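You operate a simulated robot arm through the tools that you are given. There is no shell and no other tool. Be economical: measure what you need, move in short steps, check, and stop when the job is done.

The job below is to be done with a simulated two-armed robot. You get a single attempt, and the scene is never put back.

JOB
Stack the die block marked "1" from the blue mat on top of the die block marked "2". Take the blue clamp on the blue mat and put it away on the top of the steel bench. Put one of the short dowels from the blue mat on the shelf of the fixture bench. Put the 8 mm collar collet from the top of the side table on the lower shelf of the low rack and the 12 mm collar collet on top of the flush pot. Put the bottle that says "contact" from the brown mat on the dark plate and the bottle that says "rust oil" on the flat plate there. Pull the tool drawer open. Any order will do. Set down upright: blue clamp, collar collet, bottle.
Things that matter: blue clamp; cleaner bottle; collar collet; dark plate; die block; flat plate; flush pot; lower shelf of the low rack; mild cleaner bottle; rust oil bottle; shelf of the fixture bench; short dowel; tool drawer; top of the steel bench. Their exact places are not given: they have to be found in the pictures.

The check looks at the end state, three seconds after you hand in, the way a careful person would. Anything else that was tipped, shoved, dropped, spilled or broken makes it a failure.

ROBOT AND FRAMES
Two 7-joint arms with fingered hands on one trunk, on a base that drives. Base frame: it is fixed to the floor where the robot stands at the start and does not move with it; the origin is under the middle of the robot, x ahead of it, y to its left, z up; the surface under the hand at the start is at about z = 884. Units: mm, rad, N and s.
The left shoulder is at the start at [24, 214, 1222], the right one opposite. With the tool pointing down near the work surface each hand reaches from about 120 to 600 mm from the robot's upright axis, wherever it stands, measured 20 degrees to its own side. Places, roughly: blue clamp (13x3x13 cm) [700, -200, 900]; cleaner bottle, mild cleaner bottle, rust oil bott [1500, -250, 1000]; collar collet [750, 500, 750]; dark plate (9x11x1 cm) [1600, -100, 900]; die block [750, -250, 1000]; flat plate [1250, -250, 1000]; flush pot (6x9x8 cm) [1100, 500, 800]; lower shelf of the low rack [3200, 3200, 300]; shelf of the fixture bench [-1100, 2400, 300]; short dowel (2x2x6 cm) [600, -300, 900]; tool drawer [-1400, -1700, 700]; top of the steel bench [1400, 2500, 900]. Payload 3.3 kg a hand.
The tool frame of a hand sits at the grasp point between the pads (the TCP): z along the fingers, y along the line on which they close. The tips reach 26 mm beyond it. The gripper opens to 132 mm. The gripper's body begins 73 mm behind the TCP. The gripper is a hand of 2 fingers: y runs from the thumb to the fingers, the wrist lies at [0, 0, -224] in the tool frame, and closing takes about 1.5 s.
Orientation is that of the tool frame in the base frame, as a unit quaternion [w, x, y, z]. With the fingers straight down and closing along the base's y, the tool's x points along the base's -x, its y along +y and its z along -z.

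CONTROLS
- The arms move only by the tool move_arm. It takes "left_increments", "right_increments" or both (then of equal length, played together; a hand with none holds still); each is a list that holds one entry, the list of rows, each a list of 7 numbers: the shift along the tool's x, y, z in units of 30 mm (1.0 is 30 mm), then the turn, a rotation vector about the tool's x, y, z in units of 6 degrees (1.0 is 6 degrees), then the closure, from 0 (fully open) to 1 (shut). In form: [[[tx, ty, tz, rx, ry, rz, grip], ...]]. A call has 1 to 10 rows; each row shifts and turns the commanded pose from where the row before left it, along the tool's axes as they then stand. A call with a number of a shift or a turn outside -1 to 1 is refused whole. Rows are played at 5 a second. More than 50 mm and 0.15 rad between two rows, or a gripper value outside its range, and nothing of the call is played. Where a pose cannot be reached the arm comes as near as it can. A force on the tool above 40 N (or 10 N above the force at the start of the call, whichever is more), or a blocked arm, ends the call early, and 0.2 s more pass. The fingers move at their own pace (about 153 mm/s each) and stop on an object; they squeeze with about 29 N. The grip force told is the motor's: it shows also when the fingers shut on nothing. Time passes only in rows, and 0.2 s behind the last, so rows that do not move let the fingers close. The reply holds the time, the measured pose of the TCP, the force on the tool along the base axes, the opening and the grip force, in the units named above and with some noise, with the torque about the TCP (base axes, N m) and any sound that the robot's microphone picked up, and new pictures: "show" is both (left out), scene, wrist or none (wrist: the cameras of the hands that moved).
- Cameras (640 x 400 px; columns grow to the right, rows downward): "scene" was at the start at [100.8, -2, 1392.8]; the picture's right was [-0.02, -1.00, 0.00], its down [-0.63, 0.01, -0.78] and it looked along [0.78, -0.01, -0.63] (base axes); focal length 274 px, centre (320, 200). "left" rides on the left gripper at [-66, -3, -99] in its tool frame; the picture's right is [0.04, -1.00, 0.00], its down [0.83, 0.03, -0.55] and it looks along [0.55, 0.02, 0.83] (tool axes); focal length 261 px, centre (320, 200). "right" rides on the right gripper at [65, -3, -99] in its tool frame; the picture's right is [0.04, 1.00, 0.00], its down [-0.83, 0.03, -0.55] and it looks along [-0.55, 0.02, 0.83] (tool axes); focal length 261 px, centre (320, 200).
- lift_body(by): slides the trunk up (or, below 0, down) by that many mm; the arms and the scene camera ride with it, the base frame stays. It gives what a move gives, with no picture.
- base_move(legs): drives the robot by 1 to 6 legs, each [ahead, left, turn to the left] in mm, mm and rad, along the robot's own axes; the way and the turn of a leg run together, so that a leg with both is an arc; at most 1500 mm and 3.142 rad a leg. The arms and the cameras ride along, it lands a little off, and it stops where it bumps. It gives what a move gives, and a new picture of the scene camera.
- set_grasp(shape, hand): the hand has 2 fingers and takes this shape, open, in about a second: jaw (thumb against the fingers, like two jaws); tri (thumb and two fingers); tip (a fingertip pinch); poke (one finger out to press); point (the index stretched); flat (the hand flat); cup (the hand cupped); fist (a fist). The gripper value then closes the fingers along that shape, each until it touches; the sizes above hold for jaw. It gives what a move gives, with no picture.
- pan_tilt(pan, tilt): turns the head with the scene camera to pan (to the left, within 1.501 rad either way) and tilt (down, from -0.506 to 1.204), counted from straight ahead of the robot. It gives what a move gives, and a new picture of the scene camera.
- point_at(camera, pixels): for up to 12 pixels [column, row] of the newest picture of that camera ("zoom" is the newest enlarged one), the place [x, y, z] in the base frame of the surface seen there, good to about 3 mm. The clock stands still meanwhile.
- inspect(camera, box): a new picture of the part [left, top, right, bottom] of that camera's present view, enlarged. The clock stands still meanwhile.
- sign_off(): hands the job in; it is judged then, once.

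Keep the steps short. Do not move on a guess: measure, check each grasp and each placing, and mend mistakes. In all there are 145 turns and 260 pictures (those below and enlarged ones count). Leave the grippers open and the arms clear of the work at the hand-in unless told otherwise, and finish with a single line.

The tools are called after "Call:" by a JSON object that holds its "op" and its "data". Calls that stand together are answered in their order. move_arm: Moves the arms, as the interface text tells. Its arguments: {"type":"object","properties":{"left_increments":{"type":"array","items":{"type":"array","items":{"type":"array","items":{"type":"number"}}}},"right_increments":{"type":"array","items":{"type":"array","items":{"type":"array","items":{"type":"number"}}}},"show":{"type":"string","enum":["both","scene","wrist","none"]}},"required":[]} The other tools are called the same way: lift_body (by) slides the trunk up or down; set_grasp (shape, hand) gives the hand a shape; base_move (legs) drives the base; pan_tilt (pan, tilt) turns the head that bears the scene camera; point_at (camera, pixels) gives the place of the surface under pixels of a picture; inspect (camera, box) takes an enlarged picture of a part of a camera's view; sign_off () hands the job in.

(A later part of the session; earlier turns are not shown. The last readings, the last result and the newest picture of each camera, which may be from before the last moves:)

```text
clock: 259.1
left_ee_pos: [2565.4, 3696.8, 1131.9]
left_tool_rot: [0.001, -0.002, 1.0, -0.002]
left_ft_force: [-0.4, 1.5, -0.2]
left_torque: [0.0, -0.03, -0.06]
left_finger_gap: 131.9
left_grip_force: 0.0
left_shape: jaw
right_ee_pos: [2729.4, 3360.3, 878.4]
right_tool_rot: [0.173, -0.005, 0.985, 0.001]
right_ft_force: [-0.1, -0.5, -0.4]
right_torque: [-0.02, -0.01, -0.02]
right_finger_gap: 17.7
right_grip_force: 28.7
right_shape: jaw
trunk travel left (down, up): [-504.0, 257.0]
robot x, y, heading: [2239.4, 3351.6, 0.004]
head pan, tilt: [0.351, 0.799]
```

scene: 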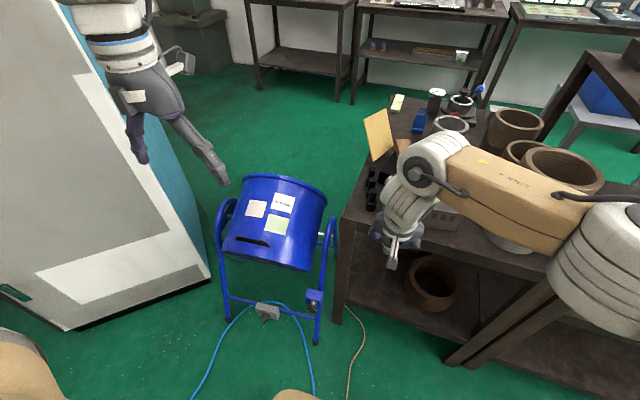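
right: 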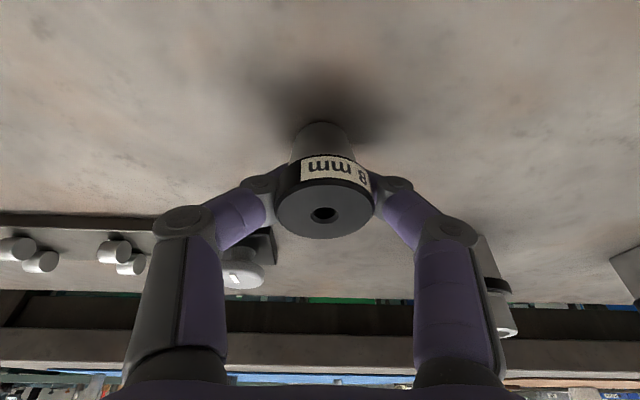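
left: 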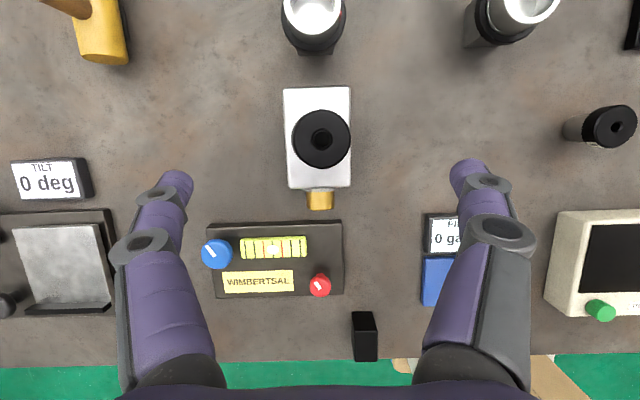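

Before lowering, I check where the right forearm and elbow are relative to the rack.

Call:
{"op": "point_at", "data": {"camera": "scene", "pixels": [[430, 165], [480, 165], [540, 200], [600, 195], [600, 260], [630, 300], [460, 140], [560, 180], [620, 235]]}}

```text
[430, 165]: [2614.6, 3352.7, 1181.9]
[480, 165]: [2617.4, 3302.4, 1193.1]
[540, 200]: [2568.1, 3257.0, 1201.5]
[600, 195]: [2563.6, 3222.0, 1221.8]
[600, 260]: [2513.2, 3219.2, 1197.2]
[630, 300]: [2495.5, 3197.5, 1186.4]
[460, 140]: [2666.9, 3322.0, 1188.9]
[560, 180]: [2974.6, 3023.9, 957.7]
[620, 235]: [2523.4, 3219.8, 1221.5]
```

The forearm stays in front of the rack (x≤2670). I lower the trunk 500 mm.

Call:
{"op": "lift_body", "data": {"by": -400}}

Call:
{"op": "lift_body", "data": {"by": -100}}

Call:
{"op": "pan_tilt", "data": {"pan": 0.0, "tilt": 0.7}}

```text
clock: 262.9
left_ee_pos: [2571.4, 3694.9, 712.1]
left_tool_rot: [-0.033, -0.002, 0.999, -0.002]
left_ft_force: [-0.6, 0.0, 0.5]
left_torque: [0.0, 0.0, 0.01]
left_finger_gap: 132.2
left_grip_force: 0.1
left_shape: jaw
right_ee_pos: [2727.9, 3361.0, 479.2]
right_tool_rot: [0.174, -0.005, 0.985, 0.001]
right_ft_force: [-1.1, -0.9, -1.5]
right_torque: [0.02, -0.02, 0.03]
right_finger_gap: 17.7
right_grip_force: 29.0
right_shape: jaw
trunk travel left (down, up): [-104.0, 657.0]
robot x, y, heading: [2241.2, 3355.0, 0.009]
head pan, tilt: [0.351, 0.799]
```

```text
clock: 264.3
left_ee_pos: [2581.8, 3695.0, 577.9]
left_tool_rot: [-0.098, -0.002, 0.995, -0.002]
left_ft_force: [0.1, 0.7, -0.4]
left_torque: [0.01, 0.01, 0.02]
left_finger_gap: 131.7
left_grip_force: 0.0
left_shape: jaw
right_ee_pos: [2727.9, 3360.5, 378.6]
right_tool_rot: [0.174, -0.004, 0.985, 0.001]
right_ft_force: [0.5, 1.0, -2.0]
right_torque: [0.04, -0.04, -0.01]
right_finger_gap: 17.6
right_grip_force: 29.1
right_shape: jaw
trunk travel left (down, up): [-4.0, 757.0]
robot x, y, heading: [2241.1, 3357.6, 0.006]
head pan, tilt: [0.351, 0.799]
```

```text
clock: 265.1
left_ee_pos: [2580.8, 3695.2, 578.3]
left_tool_rot: [-0.098, -0.002, 0.995, -0.002]
left_ft_force: [-0.3, -0.2, -0.2]
left_torque: [0.03, 0.01, -0.01]
left_finger_gap: 132.0
left_grip_force: 0.1
left_shape: jaw
right_ee_pos: [2727.4, 3360.0, 378.5]
right_tool_rot: [0.173, -0.004, 0.985, 0.001]
right_ft_force: [0.0, -0.1, -2.0]
right_torque: [0.0, -0.01, -0.01]
right_finger_gap: 17.9
right_grip_force: 28.8
right_shape: jaw
trunk travel left (down, up): [-4.0, 757.0]
robot x, y, heading: [2240.9, 3359.5, 0.007]
head pan, tilt: [0.0, 0.7]
```

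scene: 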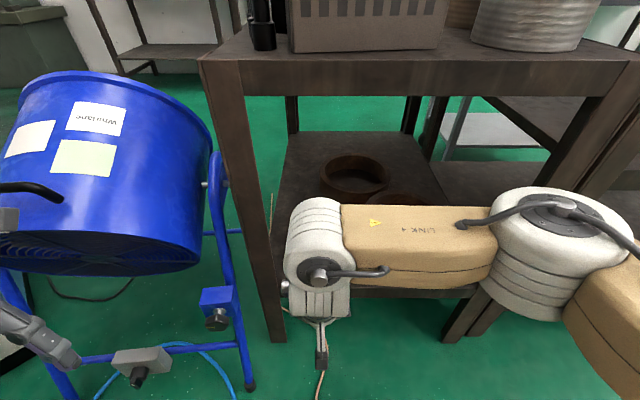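

Call:
{"op": "point_at", "data": {"camera": "scene", "pixels": [[550, 195], [600, 225], [515, 215], [420, 212], [330, 205], [450, 93], [450, 70], [610, 120], [240, 200], [470, 325]]}}

Call:
{"op": "inspect", "data": {"camera": "right", "box": [0, 0, 640, 400]}}

```text
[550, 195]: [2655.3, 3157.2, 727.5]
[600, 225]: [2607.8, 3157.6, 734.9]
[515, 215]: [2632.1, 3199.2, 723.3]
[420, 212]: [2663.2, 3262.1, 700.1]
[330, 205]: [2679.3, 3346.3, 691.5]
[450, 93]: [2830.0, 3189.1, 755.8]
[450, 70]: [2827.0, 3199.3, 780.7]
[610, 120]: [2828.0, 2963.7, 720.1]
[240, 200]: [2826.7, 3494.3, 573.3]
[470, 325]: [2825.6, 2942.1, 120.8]
```

```text
1.00 times, centred on (320, 200) of right (not enlarged: the box is as wide or as high as the picture)
```

zoom: 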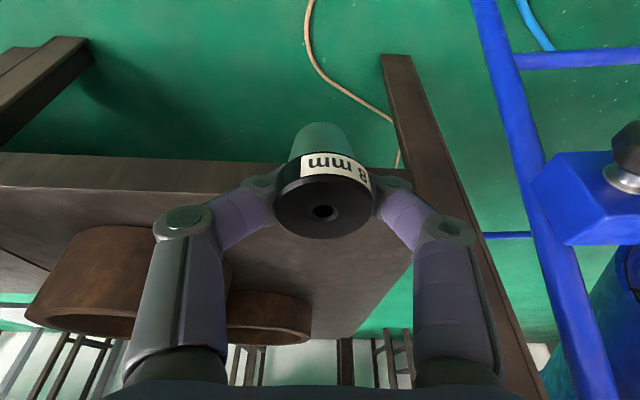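

Forearm top (≈735) is below the apron's underside (≈755). I shift 25 mm toward the middle and drive 134 mm forward.

Call:
{"op": "move_arm", "data": {"right_increments": [[[0, -0.83, 0, 0, 0, 0, 1], [0, 0, 0, 0, 0, 0, 1]]], "show": "none"}}

Call:
{"op": "base_move", "data": {"legs": [[136, 0, -0.005]]}}

Call:
{"op": "inspect", "data": {"camera": "right", "box": [0, 0, 640, 400]}}

```text
clock: 265.7
left_ee_pos: [2581.6, 3694.7, 579.3]
left_tool_rot: [-0.098, -0.002, 0.995, -0.002]
left_ft_force: [0.1, 0.2, -0.3]
left_torque: [-0.03, 0.01, -0.02]
left_finger_gap: 131.8
left_grip_force: 0.2
left_shape: jaw
right_ee_pos: [2728.1, 3336.7, 376.7]
right_tool_rot: [0.173, -0.005, 0.985, 0.001]
right_ft_force: [0.4, 0.1, -1.2]
right_torque: [0.04, -0.03, -0.02]
right_finger_gap: 17.5
right_grip_force: 28.5
right_shape: jaw
trunk travel left (down, up): [-4.0, 757.0]
robot x, y, heading: [2246.4, 3357.2, 0.01]
head pan, tilt: [0.0, 0.7]
```

```text
clock: 267.1
left_ee_pos: [2704.2, 3693.3, 577.2]
left_tool_rot: [-0.109, -0.003, 0.994, -0.001]
left_ft_force: [-10.3, -3.9, 0.6]
left_torque: [0.42, -0.92, 0.23]
left_finger_gap: 132.1
left_grip_force: 0.1
left_shape: jaw
right_ee_pos: [2857.0, 3334.1, 377.7]
right_tool_rot: [0.173, -0.003, 0.985, 0.001]
right_ft_force: [-1.1, 0.2, -1.0]
right_torque: [0.04, -0.04, 0.0]
right_finger_gap: 17.7
right_grip_force: 29.3
right_shape: jaw
trunk travel left (down, up): [-4.0, 757.0]
robot x, y, heading: [2370.5, 3357.0, -0.004]
head pan, tilt: [0.0, 0.7]
stopped in leg 1: the force on the tool passed its limit at 68 N (the readings are from after the stop); the commanded pose is now the measured one
```

scene: 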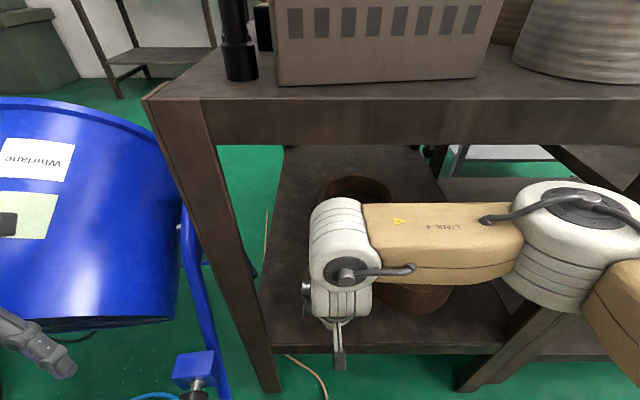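

```text
1.00 times, centred on (320, 200) of right (not enlarged: the box is as wide or as high as the picture)
```

zoom: 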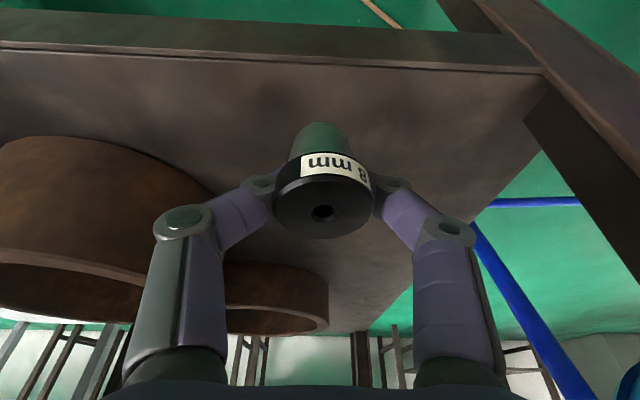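

The left hand touched the blue drum. The right hand is already 29 mm inside the shelf edge, so I back off 12 mm and extend the right arm by 20 mm instead.

Call:
{"op": "base_move", "data": {"legs": [[-14, 0, 0]]}}

Call:
{"op": "move_arm", "data": {"right_increments": [[[-0.39, 0, 0.145, 0, 0, 0, 1], [-0.39, 0, 0.145, 0, 0, 0, 1], [0, 0, 0, 0, 0, 0, 1]]], "show": "wrist"}}

Call:
{"op": "pan_tilt", "data": {"pan": 0.6, "tilt": 0.5}}

```text
clock: 267.8
left_ee_pos: [2690.2, 3694.1, 577.3]
left_tool_rot: [-0.109, -0.002, 0.994, 0.0]
left_ft_force: [0.0, -0.1, 0.1]
left_torque: [0.03, -0.01, 0.01]
left_finger_gap: 131.6
left_grip_force: 0.0
left_shape: jaw
right_ee_pos: [2842.5, 3333.7, 378.2]
right_tool_rot: [0.174, -0.003, 0.985, 0.001]
right_ft_force: [-0.5, -0.4, -1.3]
right_torque: [-0.01, -0.02, -0.01]
right_finger_gap: 17.5
right_grip_force: 29.3
right_shape: jaw
trunk travel left (down, up): [-4.0, 757.0]
robot x, y, heading: [2355.9, 3358.7, 0.003]
head pan, tilt: [0.0, 0.7]
```

scene: 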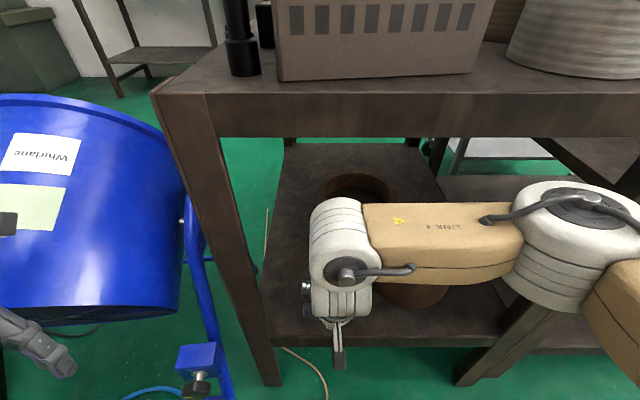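

```text
clock: 268.6
left_ee_pos: [2691.7, 3694.5, 578.3]
left_tool_rot: [-0.108, -0.002, 0.994, -0.001]
left_ft_force: [-0.2, -0.3, 0.1]
left_torque: [0.01, -0.01, -0.03]
left_finger_gap: 131.8
left_grip_force: 0.1
left_shape: jaw
right_ee_pos: [2867.7, 3334.0, 377.5]
right_tool_rot: [0.174, -0.003, 0.985, 0.0]
right_ft_force: [-0.2, 0.0, -2.5]
right_torque: [-0.02, -0.02, 0.0]
right_finger_gap: 17.3
right_grip_force: 29.2
right_shape: jaw
trunk travel left (down, up): [-4.0, 757.0]
robot x, y, heading: [2355.1, 3356.4, -0.001]
head pan, tilt: [0.0, 0.7]
```

right: 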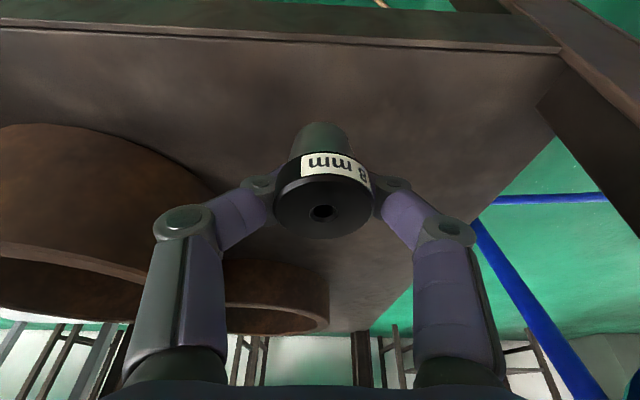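

```text
clock: 269.6
left_ee_pos: [2689.8, 3694.8, 576.0]
left_tool_rot: [-0.108, -0.002, 0.994, 0.0]
left_ft_force: [-0.7, -0.7, 0.8]
left_torque: [-0.04, 0.0, 0.03]
left_finger_gap: 132.0
left_grip_force: 0.0
left_shape: jaw
right_ee_pos: [2867.6, 3334.4, 378.6]
right_tool_rot: [0.173, -0.003, 0.985, 0.001]
right_ft_force: [0.7, -0.2, -1.0]
right_torque: [0.0, 0.0, 0.03]
right_finger_gap: 17.3
right_grip_force: 29.2
right_shape: jaw
trunk travel left (down, up): [-4.0, 757.0]
robot x, y, heading: [2360.0, 3355.3, -0.001]
head pan, tilt: [0.6, 0.499]
```

scene: 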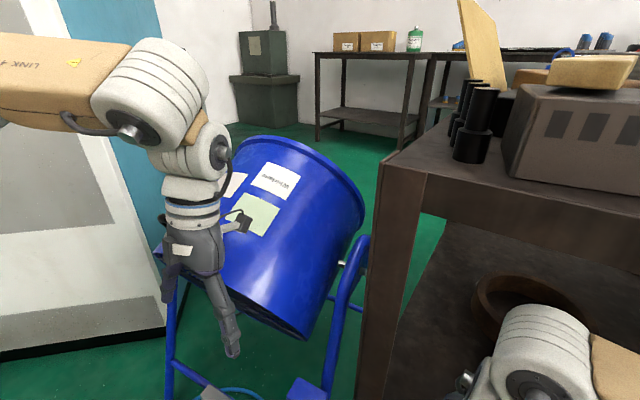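

The drum stands as before. I lower the collet 36 mm, then feel for contact.

Call:
{"op": "move_arm", "data": {"right_increments": [[[0.205, 0, 0.565, 0, 0, 0, 1], [0.205, 0, 0.565, 0, 0, 0, 1], [0, 0, 0, 0, 0, 0, 1]]], "show": "none"}}

Call:
{"op": "move_arm", "data": {"right_increments": [[[0.0114, 0, 0.0313, 0, 0, 0, 1], [0, 0, 0, 0, 0, 0, 1], [0.0114, 0, 0.0313, 0, 0, 0, 1], [0, 0, 0, 0, 0, 0, 1]]], "show": "none"}}

Call:
{"op": "move_arm", "data": {"right_increments": [[[0.0114, 0, 0.0313, 0, 0, 0, 1], [0, 0, 0, 0, 0, 0, 1], [0.0114, 0, 0.0313, 0, 0, 0, 1], [0, 0, 0, 0, 0, 0, 1]]], "show": "wrist"}}

```text
clock: 270.4
left_ee_pos: [2690.8, 3693.1, 576.7]
left_tool_rot: [-0.109, -0.003, 0.994, -0.001]
left_ft_force: [-0.4, 0.1, -0.6]
left_torque: [-0.01, -0.02, 0.03]
left_finger_gap: 132.0
left_grip_force: 0.1
left_shape: jaw
right_ee_pos: [2867.9, 3334.4, 342.8]
right_tool_rot: [0.174, -0.002, 0.985, 0.0]
right_ft_force: [0.4, -0.6, -0.7]
right_torque: [-0.02, -0.01, -0.01]
right_finger_gap: 17.5
right_grip_force: 28.6
right_shape: jaw
trunk travel left (down, up): [-4.0, 757.0]
robot x, y, heading: [2357.9, 3356.1, 0.003]
head pan, tilt: [0.6, 0.499]
```

```text
clock: 271.4
left_ee_pos: [2689.9, 3693.0, 577.3]
left_tool_rot: [-0.108, -0.003, 0.994, -0.002]
left_ft_force: [-0.3, -0.4, 0.1]
left_torque: [-0.01, 0.03, 0.0]
left_finger_gap: 132.0
left_grip_force: 0.1
left_shape: jaw
right_ee_pos: [2868.0, 3334.5, 340.8]
right_tool_rot: [0.174, -0.003, 0.985, 0.0]
right_ft_force: [0.0, 0.1, -1.7]
right_torque: [-0.03, -0.01, 0.01]
right_finger_gap: 17.8
right_grip_force: 29.6
right_shape: jaw
trunk travel left (down, up): [-4.0, 757.0]
robot x, y, heading: [2356.5, 3354.2, 0.002]
head pan, tilt: [0.6, 0.499]
```

```text
clock: 272.4
left_ee_pos: [2690.7, 3692.0, 577.4]
left_tool_rot: [-0.108, -0.003, 0.994, -0.001]
left_ft_force: [0.0, 0.3, -0.5]
left_torque: [-0.01, 0.0, -0.03]
left_finger_gap: 132.0
left_grip_force: 0.1
left_shape: jaw
right_ee_pos: [2868.4, 3333.1, 339.6]
right_tool_rot: [0.174, -0.002, 0.985, 0.0]
right_ft_force: [-0.1, 0.1, 0.1]
right_torque: [0.04, 0.01, -0.03]
right_finger_gap: 17.5
right_grip_force: 29.3
right_shape: jaw
trunk travel left (down, up): [-4.0, 757.0]
robot x, y, heading: [2357.1, 3356.3, 0.002]
head pan, tilt: [0.6, 0.499]
```

right: 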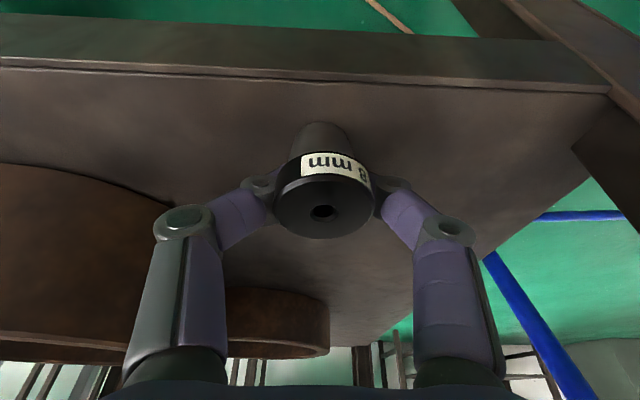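

Call:
{"op": "move_arm", "data": {"right_increments": [[[0.0114, 0, 0.0313, 0, 0, 0, 1], [0, 0, 0, 0, 0, 0, 1], [0.0114, 0, 0.0313, 0, 0, 0, 1], [0, 0, 0, 0, 0, 0, 1]]], "show": "none"}}

```text
clock: 273.4
left_ee_pos: [2690.2, 3694.0, 576.7]
left_tool_rot: [-0.107, -0.003, 0.994, -0.002]
left_ft_force: [0.7, 0.4, 0.4]
left_torque: [-0.01, -0.03, 0.03]
left_finger_gap: 131.9
left_grip_force: 0.0
left_shape: jaw
right_ee_pos: [2868.5, 3333.7, 337.5]
right_tool_rot: [0.173, -0.003, 0.985, 0.001]
right_ft_force: [1.0, -1.0, -0.7]
right_torque: [0.01, 0.0, -0.01]
right_finger_gap: 17.5
right_grip_force: 29.1
right_shape: jaw
trunk travel left (down, up): [-4.0, 757.0]
robot x, y, heading: [2357.1, 3360.0, 0.003]
head pan, tilt: [0.6, 0.499]
```

Call:
{"op": "move_arm", "data": {"right_increments": [[[0.0114, 0, 0.0313, 0, 0, 0, 1], [0, 0, 0, 0, 0, 0, 1], [0.0114, 0, 0.0313, 0, 0, 0, 1], [0, 0, 0, 0, 0, 0, 1]]], "show": "none"}}

```text
clock: 274.4
left_ee_pos: [2690.3, 3694.1, 577.6]
left_tool_rot: [-0.108, -0.003, 0.994, -0.001]
left_ft_force: [1.4, -0.3, 0.4]
left_torque: [0.02, -0.03, 0.03]
left_finger_gap: 131.7
left_grip_force: 0.0
left_shape: jaw
right_ee_pos: [2868.0, 3333.8, 334.9]
right_tool_rot: [0.174, -0.003, 0.985, 0.001]
right_ft_force: [0.9, 0.3, -0.5]
right_torque: [0.02, 0.0, 0.0]
right_finger_gap: 17.3
right_grip_force: 28.8
right_shape: jaw
trunk travel left (down, up): [-4.0, 757.0]
robot x, y, heading: [2357.1, 3356.5, 0.003]
head pan, tilt: [0.6, 0.499]
```

Call:
{"op": "move_arm", "data": {"right_increments": [[[0.0114, 0, 0.0313, 0, 0, 0, 1], [0, 0, 0, 0, 0, 0, 1], [0.0114, 0, 0.0313, 0, 0, 0, 1], [0, 0, 0, 0, 0, 0, 1]]], "show": "wrist"}}

```text
clock: 275.4
left_ee_pos: [2690.8, 3694.4, 578.0]
left_tool_rot: [-0.108, -0.002, 0.994, -0.002]
left_ft_force: [0.4, 0.4, 0.0]
left_torque: [-0.01, 0.02, 0.01]
left_finger_gap: 132.0
left_grip_force: 0.0
left_shape: jaw
right_ee_pos: [2867.6, 3333.9, 333.7]
right_tool_rot: [0.175, -0.002, 0.985, 0.001]
right_ft_force: [1.3, -1.0, 4.2]
right_torque: [0.05, -0.02, -0.02]
right_finger_gap: 17.8
right_grip_force: 29.5
right_shape: jaw
trunk travel left (down, up): [-4.0, 757.0]
robot x, y, heading: [2358.4, 3355.8, 0.001]
head pan, tilt: [0.6, 0.499]
```

right: 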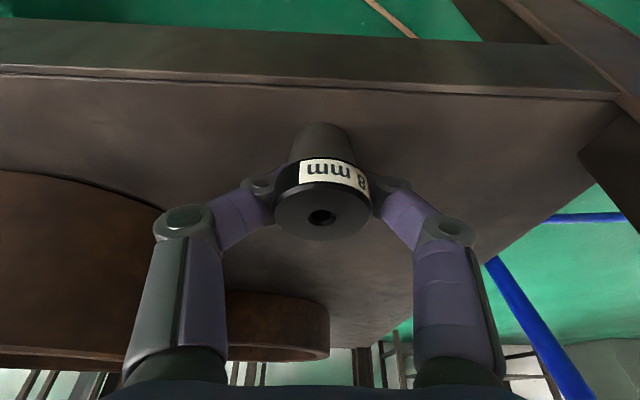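

Contact (+4 N). I open partly and withdraw along the tool axis.

Call:
{"op": "move_arm", "data": {"right_increments": [[[0, 0, 0, 0, 0, 0, 0.85], [0, 0, 0, 0, 0, 0, 0.7], [0, 0, 0, 0, 0, 0, 0.55], [0, 0, 0, 0, 0, 0, 0.55], [0, 0, -0.4, 0, 0, 0, 0.55], [0, 0, -0.6, 0, 0, 0, 0.55], [0, 0, -0.6, 0, 0, 0, 0.55], [0, 0, -0.5, 0, 0, 0, 0.55]]], "show": "wrist"}}

```text
clock: 277.2
left_ee_pos: [2689.7, 3692.3, 577.2]
left_tool_rot: [-0.108, -0.004, 0.994, -0.001]
left_ft_force: [0.2, 1.0, -0.1]
left_torque: [-0.01, -0.04, 0.01]
left_finger_gap: 131.9
left_grip_force: 0.0
left_shape: jaw
right_ee_pos: [2847.5, 3334.4, 392.3]
right_tool_rot: [0.174, -0.002, 0.985, 0.001]
right_ft_force: [-1.1, 0.3, -0.7]
right_torque: [0.0, -0.01, 0.03]
right_finger_gap: 58.9
right_grip_force: 0.1
right_shape: jaw
trunk travel left (down, up): [-4.0, 757.0]
robot x, y, heading: [2355.5, 3355.2, -0.003]
head pan, tilt: [0.6, 0.499]
```

right: 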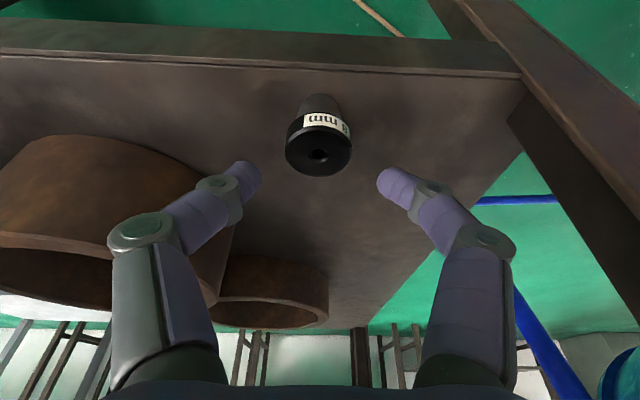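

8 mm stands on the lower shelf. I back out and raise the trunk.

Call:
{"op": "base_move", "data": {"legs": [[-130, 0, 0]]}}

Call:
{"op": "lift_body", "data": {"by": 400}}

Call:
{"op": "lift_body", "data": {"by": 100}}

Call:
{"op": "pan_tilt", "data": {"pan": 0.3, "tilt": 0.8}}

```text
clock: 278.5
left_ee_pos: [2560.1, 3693.4, 577.0]
left_tool_rot: [-0.108, -0.002, 0.994, -0.001]
left_ft_force: [0.9, -0.3, -0.3]
left_torque: [0.01, -0.02, -0.02]
left_finger_gap: 131.8
left_grip_force: 0.1
left_shape: jaw
right_ee_pos: [2715.6, 3333.4, 392.3]
right_tool_rot: [0.173, -0.003, 0.985, 0.001]
right_ft_force: [0.2, 0.9, 0.0]
right_torque: [0.0, 0.01, -0.03]
right_finger_gap: 59.0
right_grip_force: 0.1
right_shape: jaw
trunk travel left (down, up): [-4.0, 757.0]
robot x, y, heading: [2226.0, 3357.3, 0.004]
head pan, tilt: [0.6, 0.499]
```

scene: 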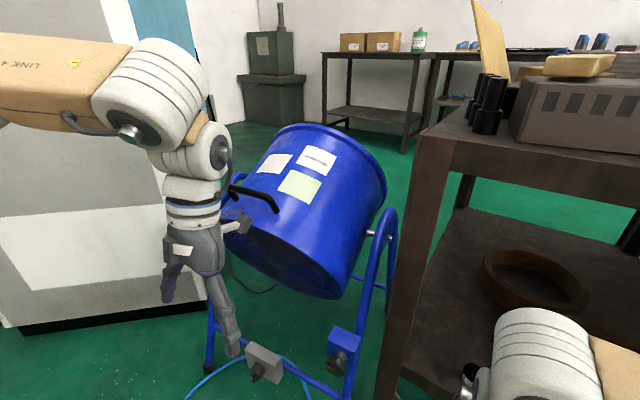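

```text
clock: 282.4
left_ee_pos: [2561.0, 3694.1, 977.3]
left_tool_rot: [-0.108, -0.001, 0.994, -0.001]
left_ft_force: [1.1, 0.0, 0.1]
left_torque: [-0.01, 0.03, 0.01]
left_finger_gap: 131.8
left_grip_force: 0.2
left_shape: jaw
right_ee_pos: [2716.6, 3333.6, 791.7]
right_tool_rot: [0.173, -0.002, 0.985, 0.001]
right_ft_force: [-0.2, -0.2, 0.3]
right_torque: [-0.01, 0.01, 0.05]
right_finger_gap: 58.9
right_grip_force: 0.0
right_shape: jaw
trunk travel left (down, up): [-404.0, 357.0]
robot x, y, heading: [2225.1, 3359.1, 0.001]
head pan, tilt: [0.6, 0.499]
```

```text
clock: 283.7
left_ee_pos: [2560.0, 3693.5, 1076.6]
left_tool_rot: [-0.108, -0.001, 0.994, -0.001]
left_ft_force: [-0.2, -1.1, 0.5]
left_torque: [-0.02, -0.02, 0.01]
left_finger_gap: 132.0
left_grip_force: 0.0
left_shape: jaw
right_ee_pos: [2715.2, 3333.6, 890.7]
right_tool_rot: [0.174, -0.003, 0.985, 0.0]
right_ft_force: [-0.3, 0.6, 0.3]
right_torque: [-0.02, 0.01, 0.02]
right_finger_gap: 59.0
right_grip_force: 0.0
right_shape: jaw
trunk travel left (down, up): [-504.0, 257.0]
robot x, y, heading: [2224.7, 3356.7, 0.0]
head pan, tilt: [0.6, 0.499]
```

```text
clock: 284.5
left_ee_pos: [2559.8, 3694.3, 1076.7]
left_tool_rot: [-0.108, -0.002, 0.994, -0.001]
left_ft_force: [-0.1, -0.2, -0.2]
left_torque: [-0.01, 0.01, 0.0]
left_finger_gap: 132.0
left_grip_force: 0.1
left_shape: jaw
right_ee_pos: [2715.3, 3335.0, 892.3]
right_tool_rot: [0.173, -0.002, 0.985, 0.001]
right_ft_force: [-1.0, -0.3, 0.2]
right_torque: [0.03, -0.01, 0.03]
right_finger_gap: 59.2
right_grip_force: 0.1
right_shape: jaw
trunk travel left (down, up): [-504.0, 257.0]
robot x, y, heading: [2226.4, 3358.1, 0.002]
head pan, tilt: [0.3, 0.799]
```

scene: 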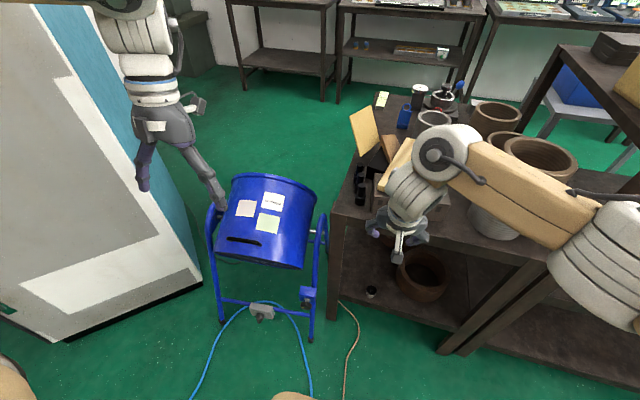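

The collet stands at (371,290). I verify the drum's feet have not moved, and the collet.

Call:
{"op": "point_at", "data": {"camera": "scene", "pixels": [[311, 336], [222, 320], [371, 288], [306, 293]]}}

Call:
{"op": "inspect", "data": {"camera": "scene", "box": [340, 260, 400, 310]}}

```text
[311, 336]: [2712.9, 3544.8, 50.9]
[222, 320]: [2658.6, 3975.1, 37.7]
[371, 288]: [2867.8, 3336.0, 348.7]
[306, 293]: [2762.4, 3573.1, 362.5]
```

```text
8.00 times, centred on (370, 285) of scene
```

zoom: 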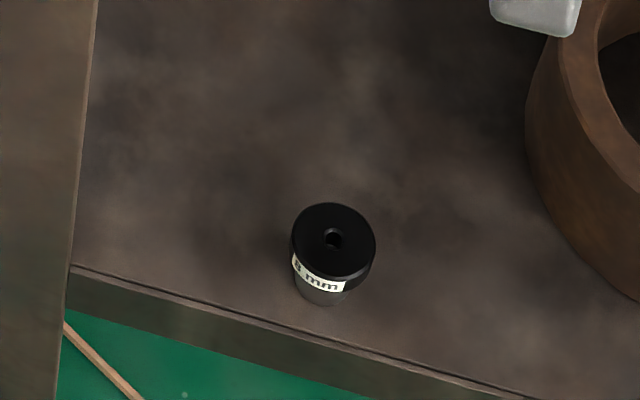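

Drum feet match the earlier measure, and the collet is upright. Now the drawer: I retract the right hand and drive back round.

Call:
{"op": "move_arm", "data": {"right_increments": [[[0, 0, -0.9, 0, 0.83, 0, 0.5], [0, 0, -0.9, 0, 0.83, 0, 0], [0, 0, -0.9, 0, 0.83, 0, 0], [0, 0, -0.9, 0, 0.83, 0, 0], [0.9, -0.5, -0.9, 0, 0, 0, 0], [0.9, -0.5, -0.5, 0, 0, 0, 0], [0.9, -0.5, 0, 0, 0, 0, 0]]], "show": "none"}}

Call:
{"op": "base_move", "data": {"legs": [[0, -1500, 0], [0, -400, 0], [-1500, 0, 0], [-960, 0, 0], [0, -1500, 0], [0, -650, 0]]}}

Call:
{"op": "pan_tilt", "data": {"pan": -1.4, "tilt": 0.5}}

```text
clock: 286.1
left_ee_pos: [2558.7, 3693.6, 1076.9]
left_tool_rot: [-0.107, -0.003, 0.994, -0.002]
left_ft_force: [-0.9, -0.2, 0.7]
left_torque: [0.01, -0.02, 0.01]
left_finger_gap: 131.8
left_grip_force: 0.1
left_shape: jaw
right_ee_pos: [2610.4, 3288.8, 1039.6]
right_tool_rot: [0.002, -0.002, 1.0, 0.001]
right_ft_force: [0.1, -0.4, 0.4]
right_torque: [-0.02, 0.0, 0.02]
right_finger_gap: 132.1
right_grip_force: 0.1
right_shape: jaw
trunk travel left (down, up): [-504.0, 257.0]
robot x, y, heading: [2223.6, 3357.7, 0.003]
head pan, tilt: [0.3, 0.799]
```

```text
clock: 317.4
left_ee_pos: [144.7, -351.8, 1078.7]
left_tool_rot: [-0.109, -0.022, 0.994, -0.002]
left_ft_force: [0.3, 0.3, -0.1]
left_torque: [0.0, -0.02, 0.01]
left_finger_gap: 131.8
left_grip_force: 0.0
left_shape: jaw
right_ee_pos: [211.1, -754.9, 1038.5]
right_tool_rot: [0.001, -0.022, 1.0, 0.001]
right_ft_force: [-0.5, -0.8, -0.1]
right_torque: [-0.02, -0.02, 0.0]
right_finger_gap: 132.3
right_grip_force: 0.1
right_shape: jaw
trunk travel left (down, up): [-504.0, 257.0]
robot x, y, heading: [-176.4, -701.7, 0.044]
head pan, tilt: [0.3, 0.799]
```

scene: 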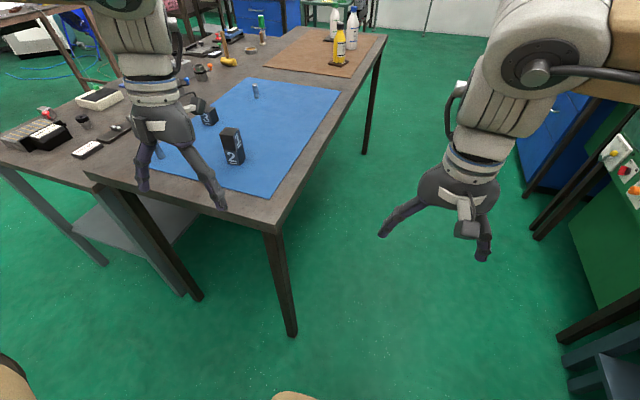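

```text
clock: 319.1
left_ee_pos: [145.6, -351.6, 1075.3]
left_tool_rot: [-0.108, -0.021, 0.994, -0.003]
left_ft_force: [-0.8, -0.9, -0.1]
left_torque: [-0.04, -0.01, -0.02]
left_finger_gap: 131.8
left_grip_force: 0.1
left_shape: jaw
right_ee_pos: [210.8, -754.6, 1038.1]
right_tool_rot: [0.001, -0.022, 1.0, 0.0]
right_ft_force: [-1.1, 0.1, -0.1]
right_torque: [0.0, 0.01, -0.01]
right_finger_gap: 131.7
right_grip_force: 0.1
right_shape: jaw
trunk travel left (down, up): [-504.0, 257.0]
robot x, y, heading: [-172.9, -699.3, 0.043]
head pan, tilt: [-1.4, 0.499]
```

scene: 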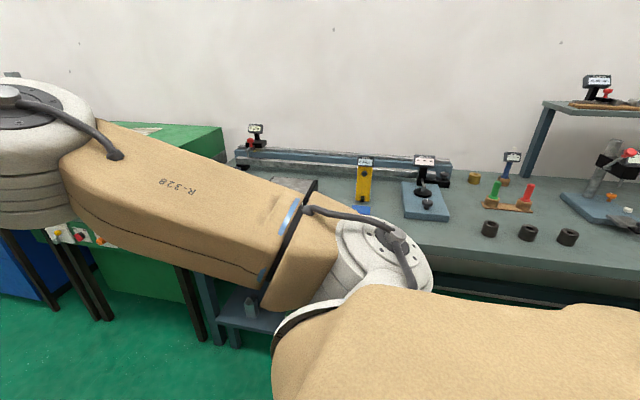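

The gray bench along the right wall should hold the drawer. I turn right to face it, move along it, and look.

Call:
{"op": "base_move", "data": {"legs": [[0, 0, -1.615], [0, -900, 0]]}}

Call:
{"op": "pan_tilt", "data": {"pan": -0.2, "tilt": 0.6}}

```text
clock: 327.9
left_ee_pos: [-761.2, -1012.4, 1077.8]
left_tool_rot: [-0.076, 0.717, 0.689, 0.077]
left_ft_force: [-0.2, 0.1, -0.6]
left_torque: [0.02, 0.01, 0.01]
left_finger_gap: 131.8
left_grip_force: 0.1
left_shape: jaw
right_ee_pos: [-1167.1, -1044.6, 1038.4]
right_tool_rot: [0.001, 0.721, 0.693, 0.0]
right_ft_force: [-0.6, -0.1, -0.6]
right_torque: [0.0, 0.01, -0.01]
right_finger_gap: 131.9
right_grip_force: 0.1
right_shape: jaw
trunk travel left (down, up): [-504.0, 257.0]
robot x, y, heading: [-1082.4, -663.8, -1.611]
head pan, tilt: [-1.4, 0.499]
```

scene: 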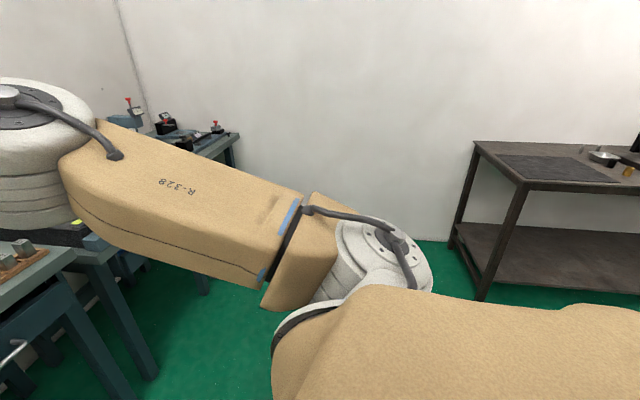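

```text
clock: 329.3
left_ee_pos: [-760.7, -1012.6, 1077.6]
left_tool_rot: [-0.076, 0.716, 0.69, 0.077]
left_ft_force: [0.0, -0.3, 0.6]
left_torque: [0.02, 0.0, -0.02]
left_finger_gap: 132.0
left_grip_force: 0.0
left_shape: jaw
right_ee_pos: [-1167.8, -1045.8, 1038.2]
right_tool_rot: [0.001, 0.72, 0.694, 0.0]
right_ft_force: [0.5, -0.4, 0.1]
right_torque: [-0.03, -0.02, 0.03]
right_finger_gap: 132.0
right_grip_force: 0.1
right_shape: jaw
trunk travel left (down, up): [-504.0, 257.0]
robot x, y, heading: [-1084.3, -660.5, -1.612]
head pan, tilt: [-0.201, 0.6]
```

scene: 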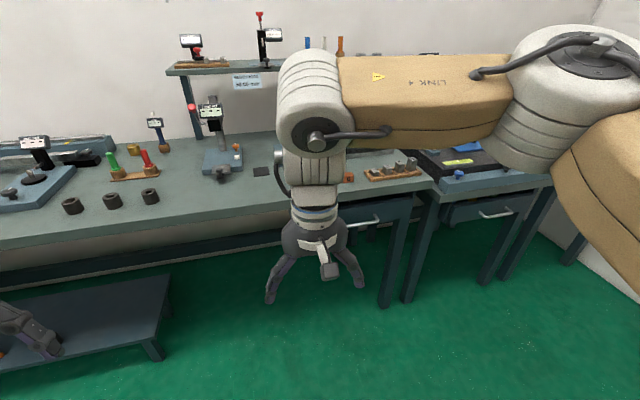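

Call:
{"op": "point_at", "data": {"camera": "scene", "pixels": [[363, 223], [380, 217], [350, 226], [400, 225], [497, 214], [515, 207], [482, 215], [470, 215], [395, 210], [430, 190]]}}

Call:
{"op": "inspect", "data": {"camera": "scene", "box": [330, 140, 560, 310]}}

```text
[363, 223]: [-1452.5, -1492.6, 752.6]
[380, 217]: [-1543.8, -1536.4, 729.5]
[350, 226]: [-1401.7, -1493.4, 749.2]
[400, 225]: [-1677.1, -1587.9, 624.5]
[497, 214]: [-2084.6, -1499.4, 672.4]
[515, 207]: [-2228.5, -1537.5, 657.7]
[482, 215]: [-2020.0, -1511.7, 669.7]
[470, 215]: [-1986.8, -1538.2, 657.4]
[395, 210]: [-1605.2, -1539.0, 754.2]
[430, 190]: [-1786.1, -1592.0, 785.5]
```

```text
2.35 times, centred on (445, 225) of scene
```

zoom: 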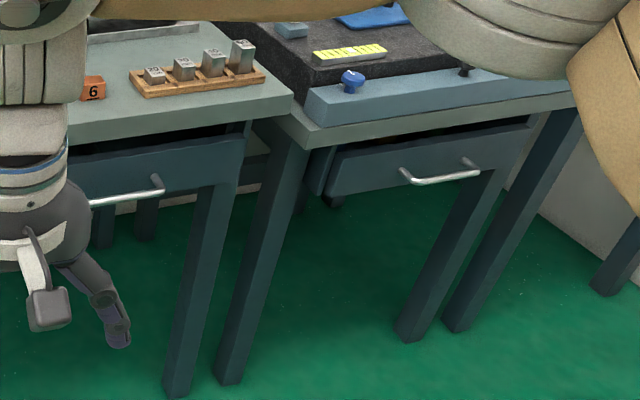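

The tool drawer is the one with its bar handle at x≈-1400, y≈-1492, z≈750 (face y≈-1538). I move in line with it and turn the right hand to point forward-down with a vertical grip.

Call:
{"op": "base_move", "data": {"legs": [[0, -170, 0.041]]}}

Call:
{"op": "move_arm", "data": {"right_increments": [[[0, 0, 0, -0.559, -0.559, 0.968, 0], [0, 0, 0, -0.559, -0.559, 0.968, 0], [0, 0, 0, -0.559, -0.559, 0.968, 0], [0, 0, 0, -0.559, -0.559, 0.968, 0], [0, 0, 0, -0.559, -0.559, 0.968, 0], [0, 0, 0, -0.559, -0.559, 0.968, 0], [0, 0, 0, -0.559, -0.559, 0.968, 0]]], "show": "none"}}

Call:
{"op": "move_arm", "data": {"right_increments": [[[0, 0, 0, -0.559, -0.559, 0.968, 0], [0, 0, 0, -0.559, -0.559, 0.968, 0], [0, 0, 0, -0.559, -0.559, 0.968, 0], [0, 0, 0, -0.559, -0.559, 0.968, 0], [0, 0, 0, -0.559, -0.559, 0.968, 0], [0, 0, 0, -0.559, -0.559, 0.968, 0], [0, 0, 0, -0.559, -0.559, 0.968, 0]]]}}

```text
clock: 330.8
left_ee_pos: [-918.5, -993.9, 1077.7]
left_tool_rot: [-0.077, 0.702, 0.704, 0.076]
left_ft_force: [-0.1, -0.2, -0.4]
left_torque: [-0.02, -0.03, 0.0]
left_finger_gap: 131.7
left_grip_force: 0.0
left_shape: jaw
right_ee_pos: [-1324.0, -1045.3, 1037.7]
right_tool_rot: [0.002, 0.706, 0.708, 0.0]
right_ft_force: [-0.2, -0.4, 1.1]
right_torque: [-0.02, -0.04, 0.03]
right_finger_gap: 131.8
right_grip_force: 0.1
right_shape: jaw
trunk travel left (down, up): [-504.0, 257.0]
robot x, y, heading: [-1256.3, -657.3, -1.571]
head pan, tilt: [-0.201, 0.6]
```

scene: 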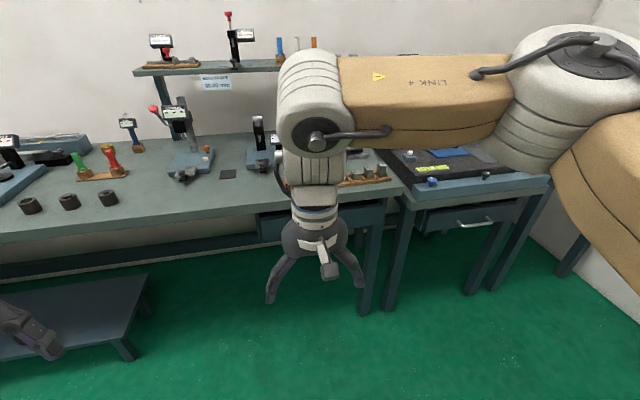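

```text
clock: 332.4
left_ee_pos: [-917.1, -995.0, 1077.6]
left_tool_rot: [-0.077, 0.701, 0.705, 0.076]
left_ft_force: [0.3, -0.6, 0.0]
left_torque: [0.0, -0.01, -0.03]
left_finger_gap: 131.7
left_grip_force: 0.0
left_shape: jaw
right_ee_pos: [-1322.8, -1044.8, 1038.8]
right_tool_rot: [0.281, 0.876, 0.392, 0.001]
right_ft_force: [0.4, -0.2, 1.0]
right_torque: [-0.01, 0.0, -0.04]
right_finger_gap: 131.9
right_grip_force: 0.0
right_shape: jaw
trunk travel left (down, up): [-504.0, 257.0]
robot x, y, heading: [-1251.3, -661.0, -1.574]
head pan, tilt: [-0.201, 0.6]
```

```text
clock: 334.0
left_ee_pos: [-916.3, -994.7, 1077.3]
left_tool_rot: [-0.077, 0.702, 0.704, 0.075]
left_ft_force: [0.1, 0.8, -0.2]
left_torque: [0.01, 0.02, -0.02]
left_finger_gap: 132.0
left_grip_force: 0.0
left_shape: jaw
right_ee_pos: [-1342.8, -1205.1, 1015.5]
right_tool_rot: [0.503, 0.865, -0.003, 0.002]
right_ft_force: [-0.1, 0.5, -1.0]
right_torque: [0.01, -0.02, -0.06]
right_finger_gap: 132.0
right_grip_force: 0.0
right_shape: jaw
right hand out of reach, approached as far as the arm can: row 2, 3, 4, 5, 6, 7
trunk travel left (down, up): [-504.0, 257.0]
robot x, y, heading: [-1254.2, -658.6, -1.57]
head pan, tilt: [-0.201, 0.6]
```

scene: 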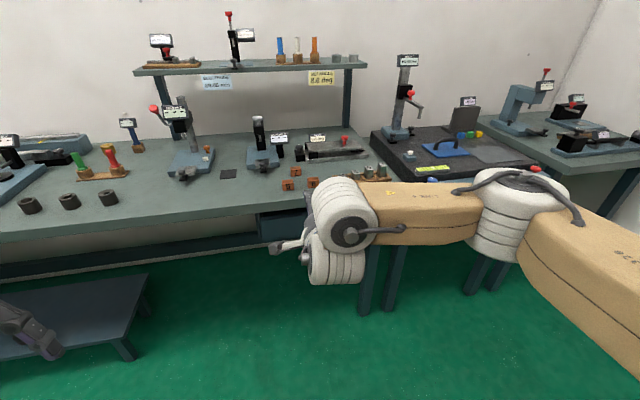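
right: 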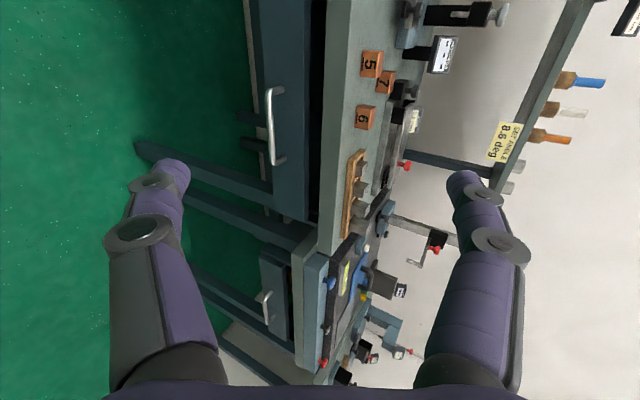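

The hand points forward-down with a vertical grip; the handle is at (272,125) in the wrist view. I measure it.

Call:
{"op": "point_at", "data": {"camera": "right", "pixels": [[270, 92], [271, 110], [271, 125], [272, 140], [273, 158], [290, 125], [300, 125], [330, 130], [323, 60], [325, 200]]}}

Call:
{"op": "inspect", "data": {"camera": "right", "box": [220, 60, 380, 220]}}

```text
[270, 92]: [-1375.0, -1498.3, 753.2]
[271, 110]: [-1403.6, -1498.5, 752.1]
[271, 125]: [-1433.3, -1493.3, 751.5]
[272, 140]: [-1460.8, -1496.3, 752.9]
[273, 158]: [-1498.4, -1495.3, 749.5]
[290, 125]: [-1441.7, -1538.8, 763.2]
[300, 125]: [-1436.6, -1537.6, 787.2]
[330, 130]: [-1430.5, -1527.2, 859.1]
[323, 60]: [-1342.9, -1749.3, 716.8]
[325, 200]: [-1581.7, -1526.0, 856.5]
```

```text
2.50 times, centred on (300, 140) of right
```

zoom: 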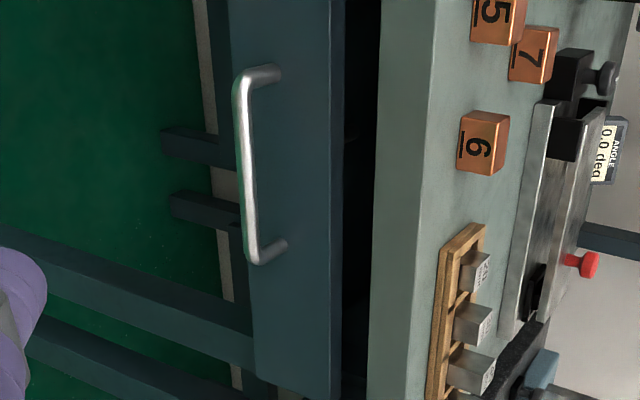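

Handle bar: x -1370…-1500, y≈-1500, z≈751; the bench edge is at y≈-1527. I level the hand 25° more so the tips clear the drawer face, and lower the trunk ~260 mm.

Call:
{"op": "move_arm", "data": {"right_increments": [[[0, 0, 0, -0.83, 0, 0, 0], [0, 0, 0, -0.83, 0, 0, 0.2], [0, 0, 0, -0.83, 0, 0, 0.4], [0, 0, 0, -0.83, 0, 0, 0.6], [0, 0, 0, -0.83, 0, 0, 0.6], [0, 0, 0, 0, 0, 0, 0.6]]], "show": "none"}}

Call:
{"op": "lift_body", "data": {"by": -262}}

Call:
{"op": "pan_tilt", "data": {"pan": -0.3, "tilt": 0.7}}

```text
clock: 335.4
left_ee_pos: [-917.4, -994.4, 1076.9]
left_tool_rot: [-0.076, 0.702, 0.704, 0.076]
left_ft_force: [0.6, 0.0, -0.4]
left_torque: [0.02, -0.02, -0.02]
left_finger_gap: 132.1
left_grip_force: 0.0
left_shape: jaw
right_ee_pos: [-1342.4, -1204.2, 1016.3]
right_tool_rot: [0.677, 0.736, -0.003, 0.0]
right_ft_force: [0.5, 0.0, 0.2]
right_torque: [0.05, 0.01, -0.01]
right_finger_gap: 53.1
right_grip_force: 0.0
right_shape: jaw
trunk travel left (down, up): [-504.0, 257.0]
robot x, y, heading: [-1254.4, -663.4, -1.57]
head pan, tilt: [-0.201, 0.6]
```

```text
clock: 338.0
left_ee_pos: [-917.7, -994.0, 815.0]
left_tool_rot: [-0.077, 0.702, 0.704, 0.075]
left_ft_force: [0.1, -0.8, -0.1]
left_torque: [-0.02, 0.02, 0.02]
left_finger_gap: 131.7
left_grip_force: 0.1
left_shape: jaw
right_ee_pos: [-1341.6, -1204.3, 754.0]
right_tool_rot: [0.677, 0.736, -0.003, 0.001]
right_ft_force: [-0.3, -0.8, 0.0]
right_torque: [-0.02, -0.02, 0.01]
right_finger_gap: 53.1
right_grip_force: 0.1
right_shape: jaw
trunk travel left (down, up): [-242.0, 519.0]
robot x, y, heading: [-1252.9, -658.9, -1.567]
head pan, tilt: [-0.201, 0.6]
```

```text
clock: 338.7
left_ee_pos: [-918.0, -994.0, 815.7]
left_tool_rot: [-0.077, 0.702, 0.704, 0.076]
left_ft_force: [0.0, 0.2, 0.4]
left_torque: [0.0, -0.01, 0.03]
left_finger_gap: 132.0
left_grip_force: 0.1
left_shape: jaw
right_ee_pos: [-1341.4, -1203.3, 754.4]
right_tool_rot: [0.678, 0.736, -0.003, 0.001]
right_ft_force: [0.1, -0.1, 0.4]
right_torque: [0.0, -0.01, 0.01]
right_finger_gap: 53.2
right_grip_force: 0.0
right_shape: jaw
trunk travel left (down, up): [-242.0, 519.0]
robot x, y, heading: [-1251.4, -660.2, -1.574]
head pan, tilt: [-0.3, 0.7]
```

scene: 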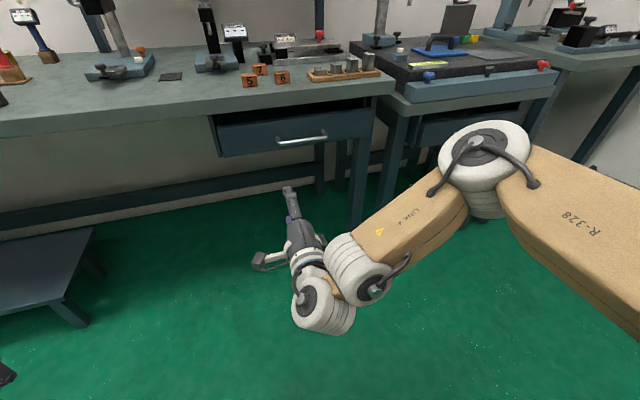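

I check the elbow's position relative to the benches before driving in.

Call:
{"op": "point_at", "data": {"camera": "scene", "pixels": [[485, 125], [520, 150], [450, 165], [485, 205], [430, 85], [470, 95], [305, 138], [420, 215]]}}

Call:
{"op": "base_move", "data": {"legs": [[0, -93, 0]]}}

```text
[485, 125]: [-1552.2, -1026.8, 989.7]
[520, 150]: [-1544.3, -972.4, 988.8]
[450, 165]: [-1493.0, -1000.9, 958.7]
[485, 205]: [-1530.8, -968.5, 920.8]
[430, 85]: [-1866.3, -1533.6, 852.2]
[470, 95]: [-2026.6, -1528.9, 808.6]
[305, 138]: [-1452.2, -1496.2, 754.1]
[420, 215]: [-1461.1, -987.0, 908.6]
```

```text
clock: 339.8
left_ee_pos: [-1012.5, -995.4, 814.8]
left_tool_rot: [-0.078, 0.702, 0.704, 0.076]
left_ft_force: [0.0, -0.4, 0.3]
left_torque: [-0.01, -0.01, -0.01]
left_finger_gap: 131.9
left_grip_force: 0.0
left_shape: jaw
right_ee_pos: [-1437.8, -1203.6, 754.3]
right_tool_rot: [0.677, 0.736, -0.002, 0.0]
right_ft_force: [0.2, -0.2, 1.5]
right_torque: [-0.02, 0.0, 0.01]
right_finger_gap: 53.4
right_grip_force: 0.0
right_shape: jaw
trunk travel left (down, up): [-242.0, 519.0]
robot x, y, heading: [-1346.7, -659.2, -1.573]
head pan, tilt: [-0.3, 0.7]
```

scene: 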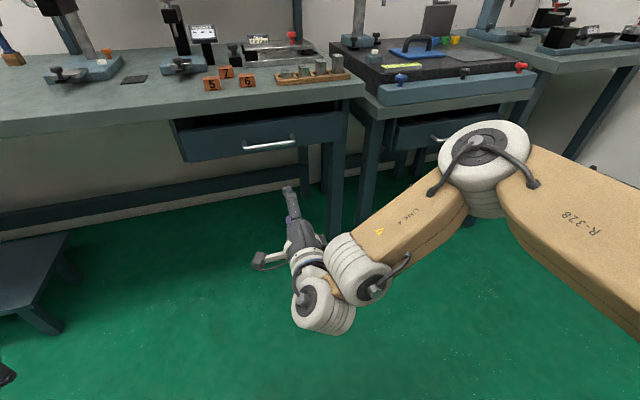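

Elbow stays clear. I drive 250 mm ahead and look through the wrist camera.

Call:
{"op": "base_move", "data": {"legs": [[250, 0, 0]]}}

Call:
{"op": "inspect", "data": {"camera": "right", "box": [0, 0, 640, 400]}}

Call:
{"op": "point_at", "data": {"camera": "scene", "pixels": [[320, 200]]}}

```text
clock: 341.6
left_ee_pos: [-1015.0, -1240.8, 815.0]
left_tool_rot: [-0.076, 0.704, 0.702, 0.076]
left_ft_force: [-0.3, -0.6, 0.5]
left_torque: [0.02, 0.03, 0.01]
left_finger_gap: 131.9
left_grip_force: 0.1
left_shape: jaw
right_ee_pos: [-1440.8, -1447.9, 754.3]
right_tool_rot: [0.676, 0.737, -0.005, -0.001]
right_ft_force: [-0.7, 0.0, 1.0]
right_torque: [-0.02, 0.01, 0.04]
right_finger_gap: 53.2
right_grip_force: 0.0
right_shape: jaw
trunk travel left (down, up): [-242.0, 519.0]
robot x, y, heading: [-1348.4, -906.9, -1.578]
head pan, tilt: [-0.3, 0.7]
```

scene: 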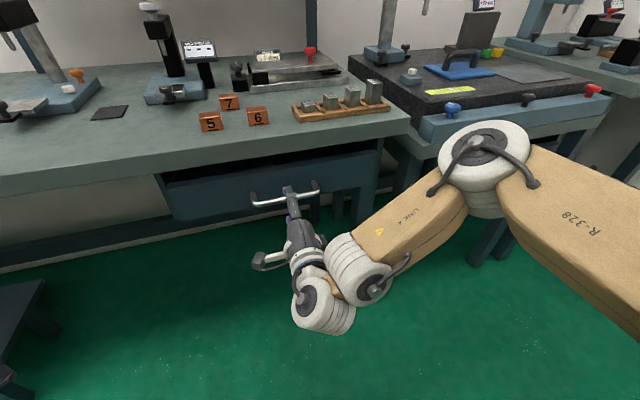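

```text
1.00 times, centred on (320, 200) of right (not enlarged: the box is as wide or as high as the picture)
```

zoom: 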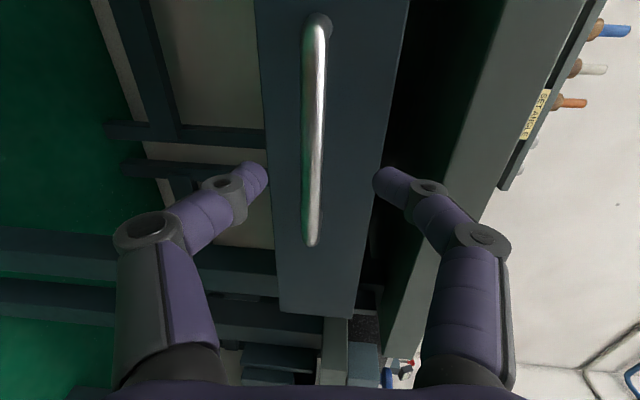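

```text
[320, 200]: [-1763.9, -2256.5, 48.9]
```

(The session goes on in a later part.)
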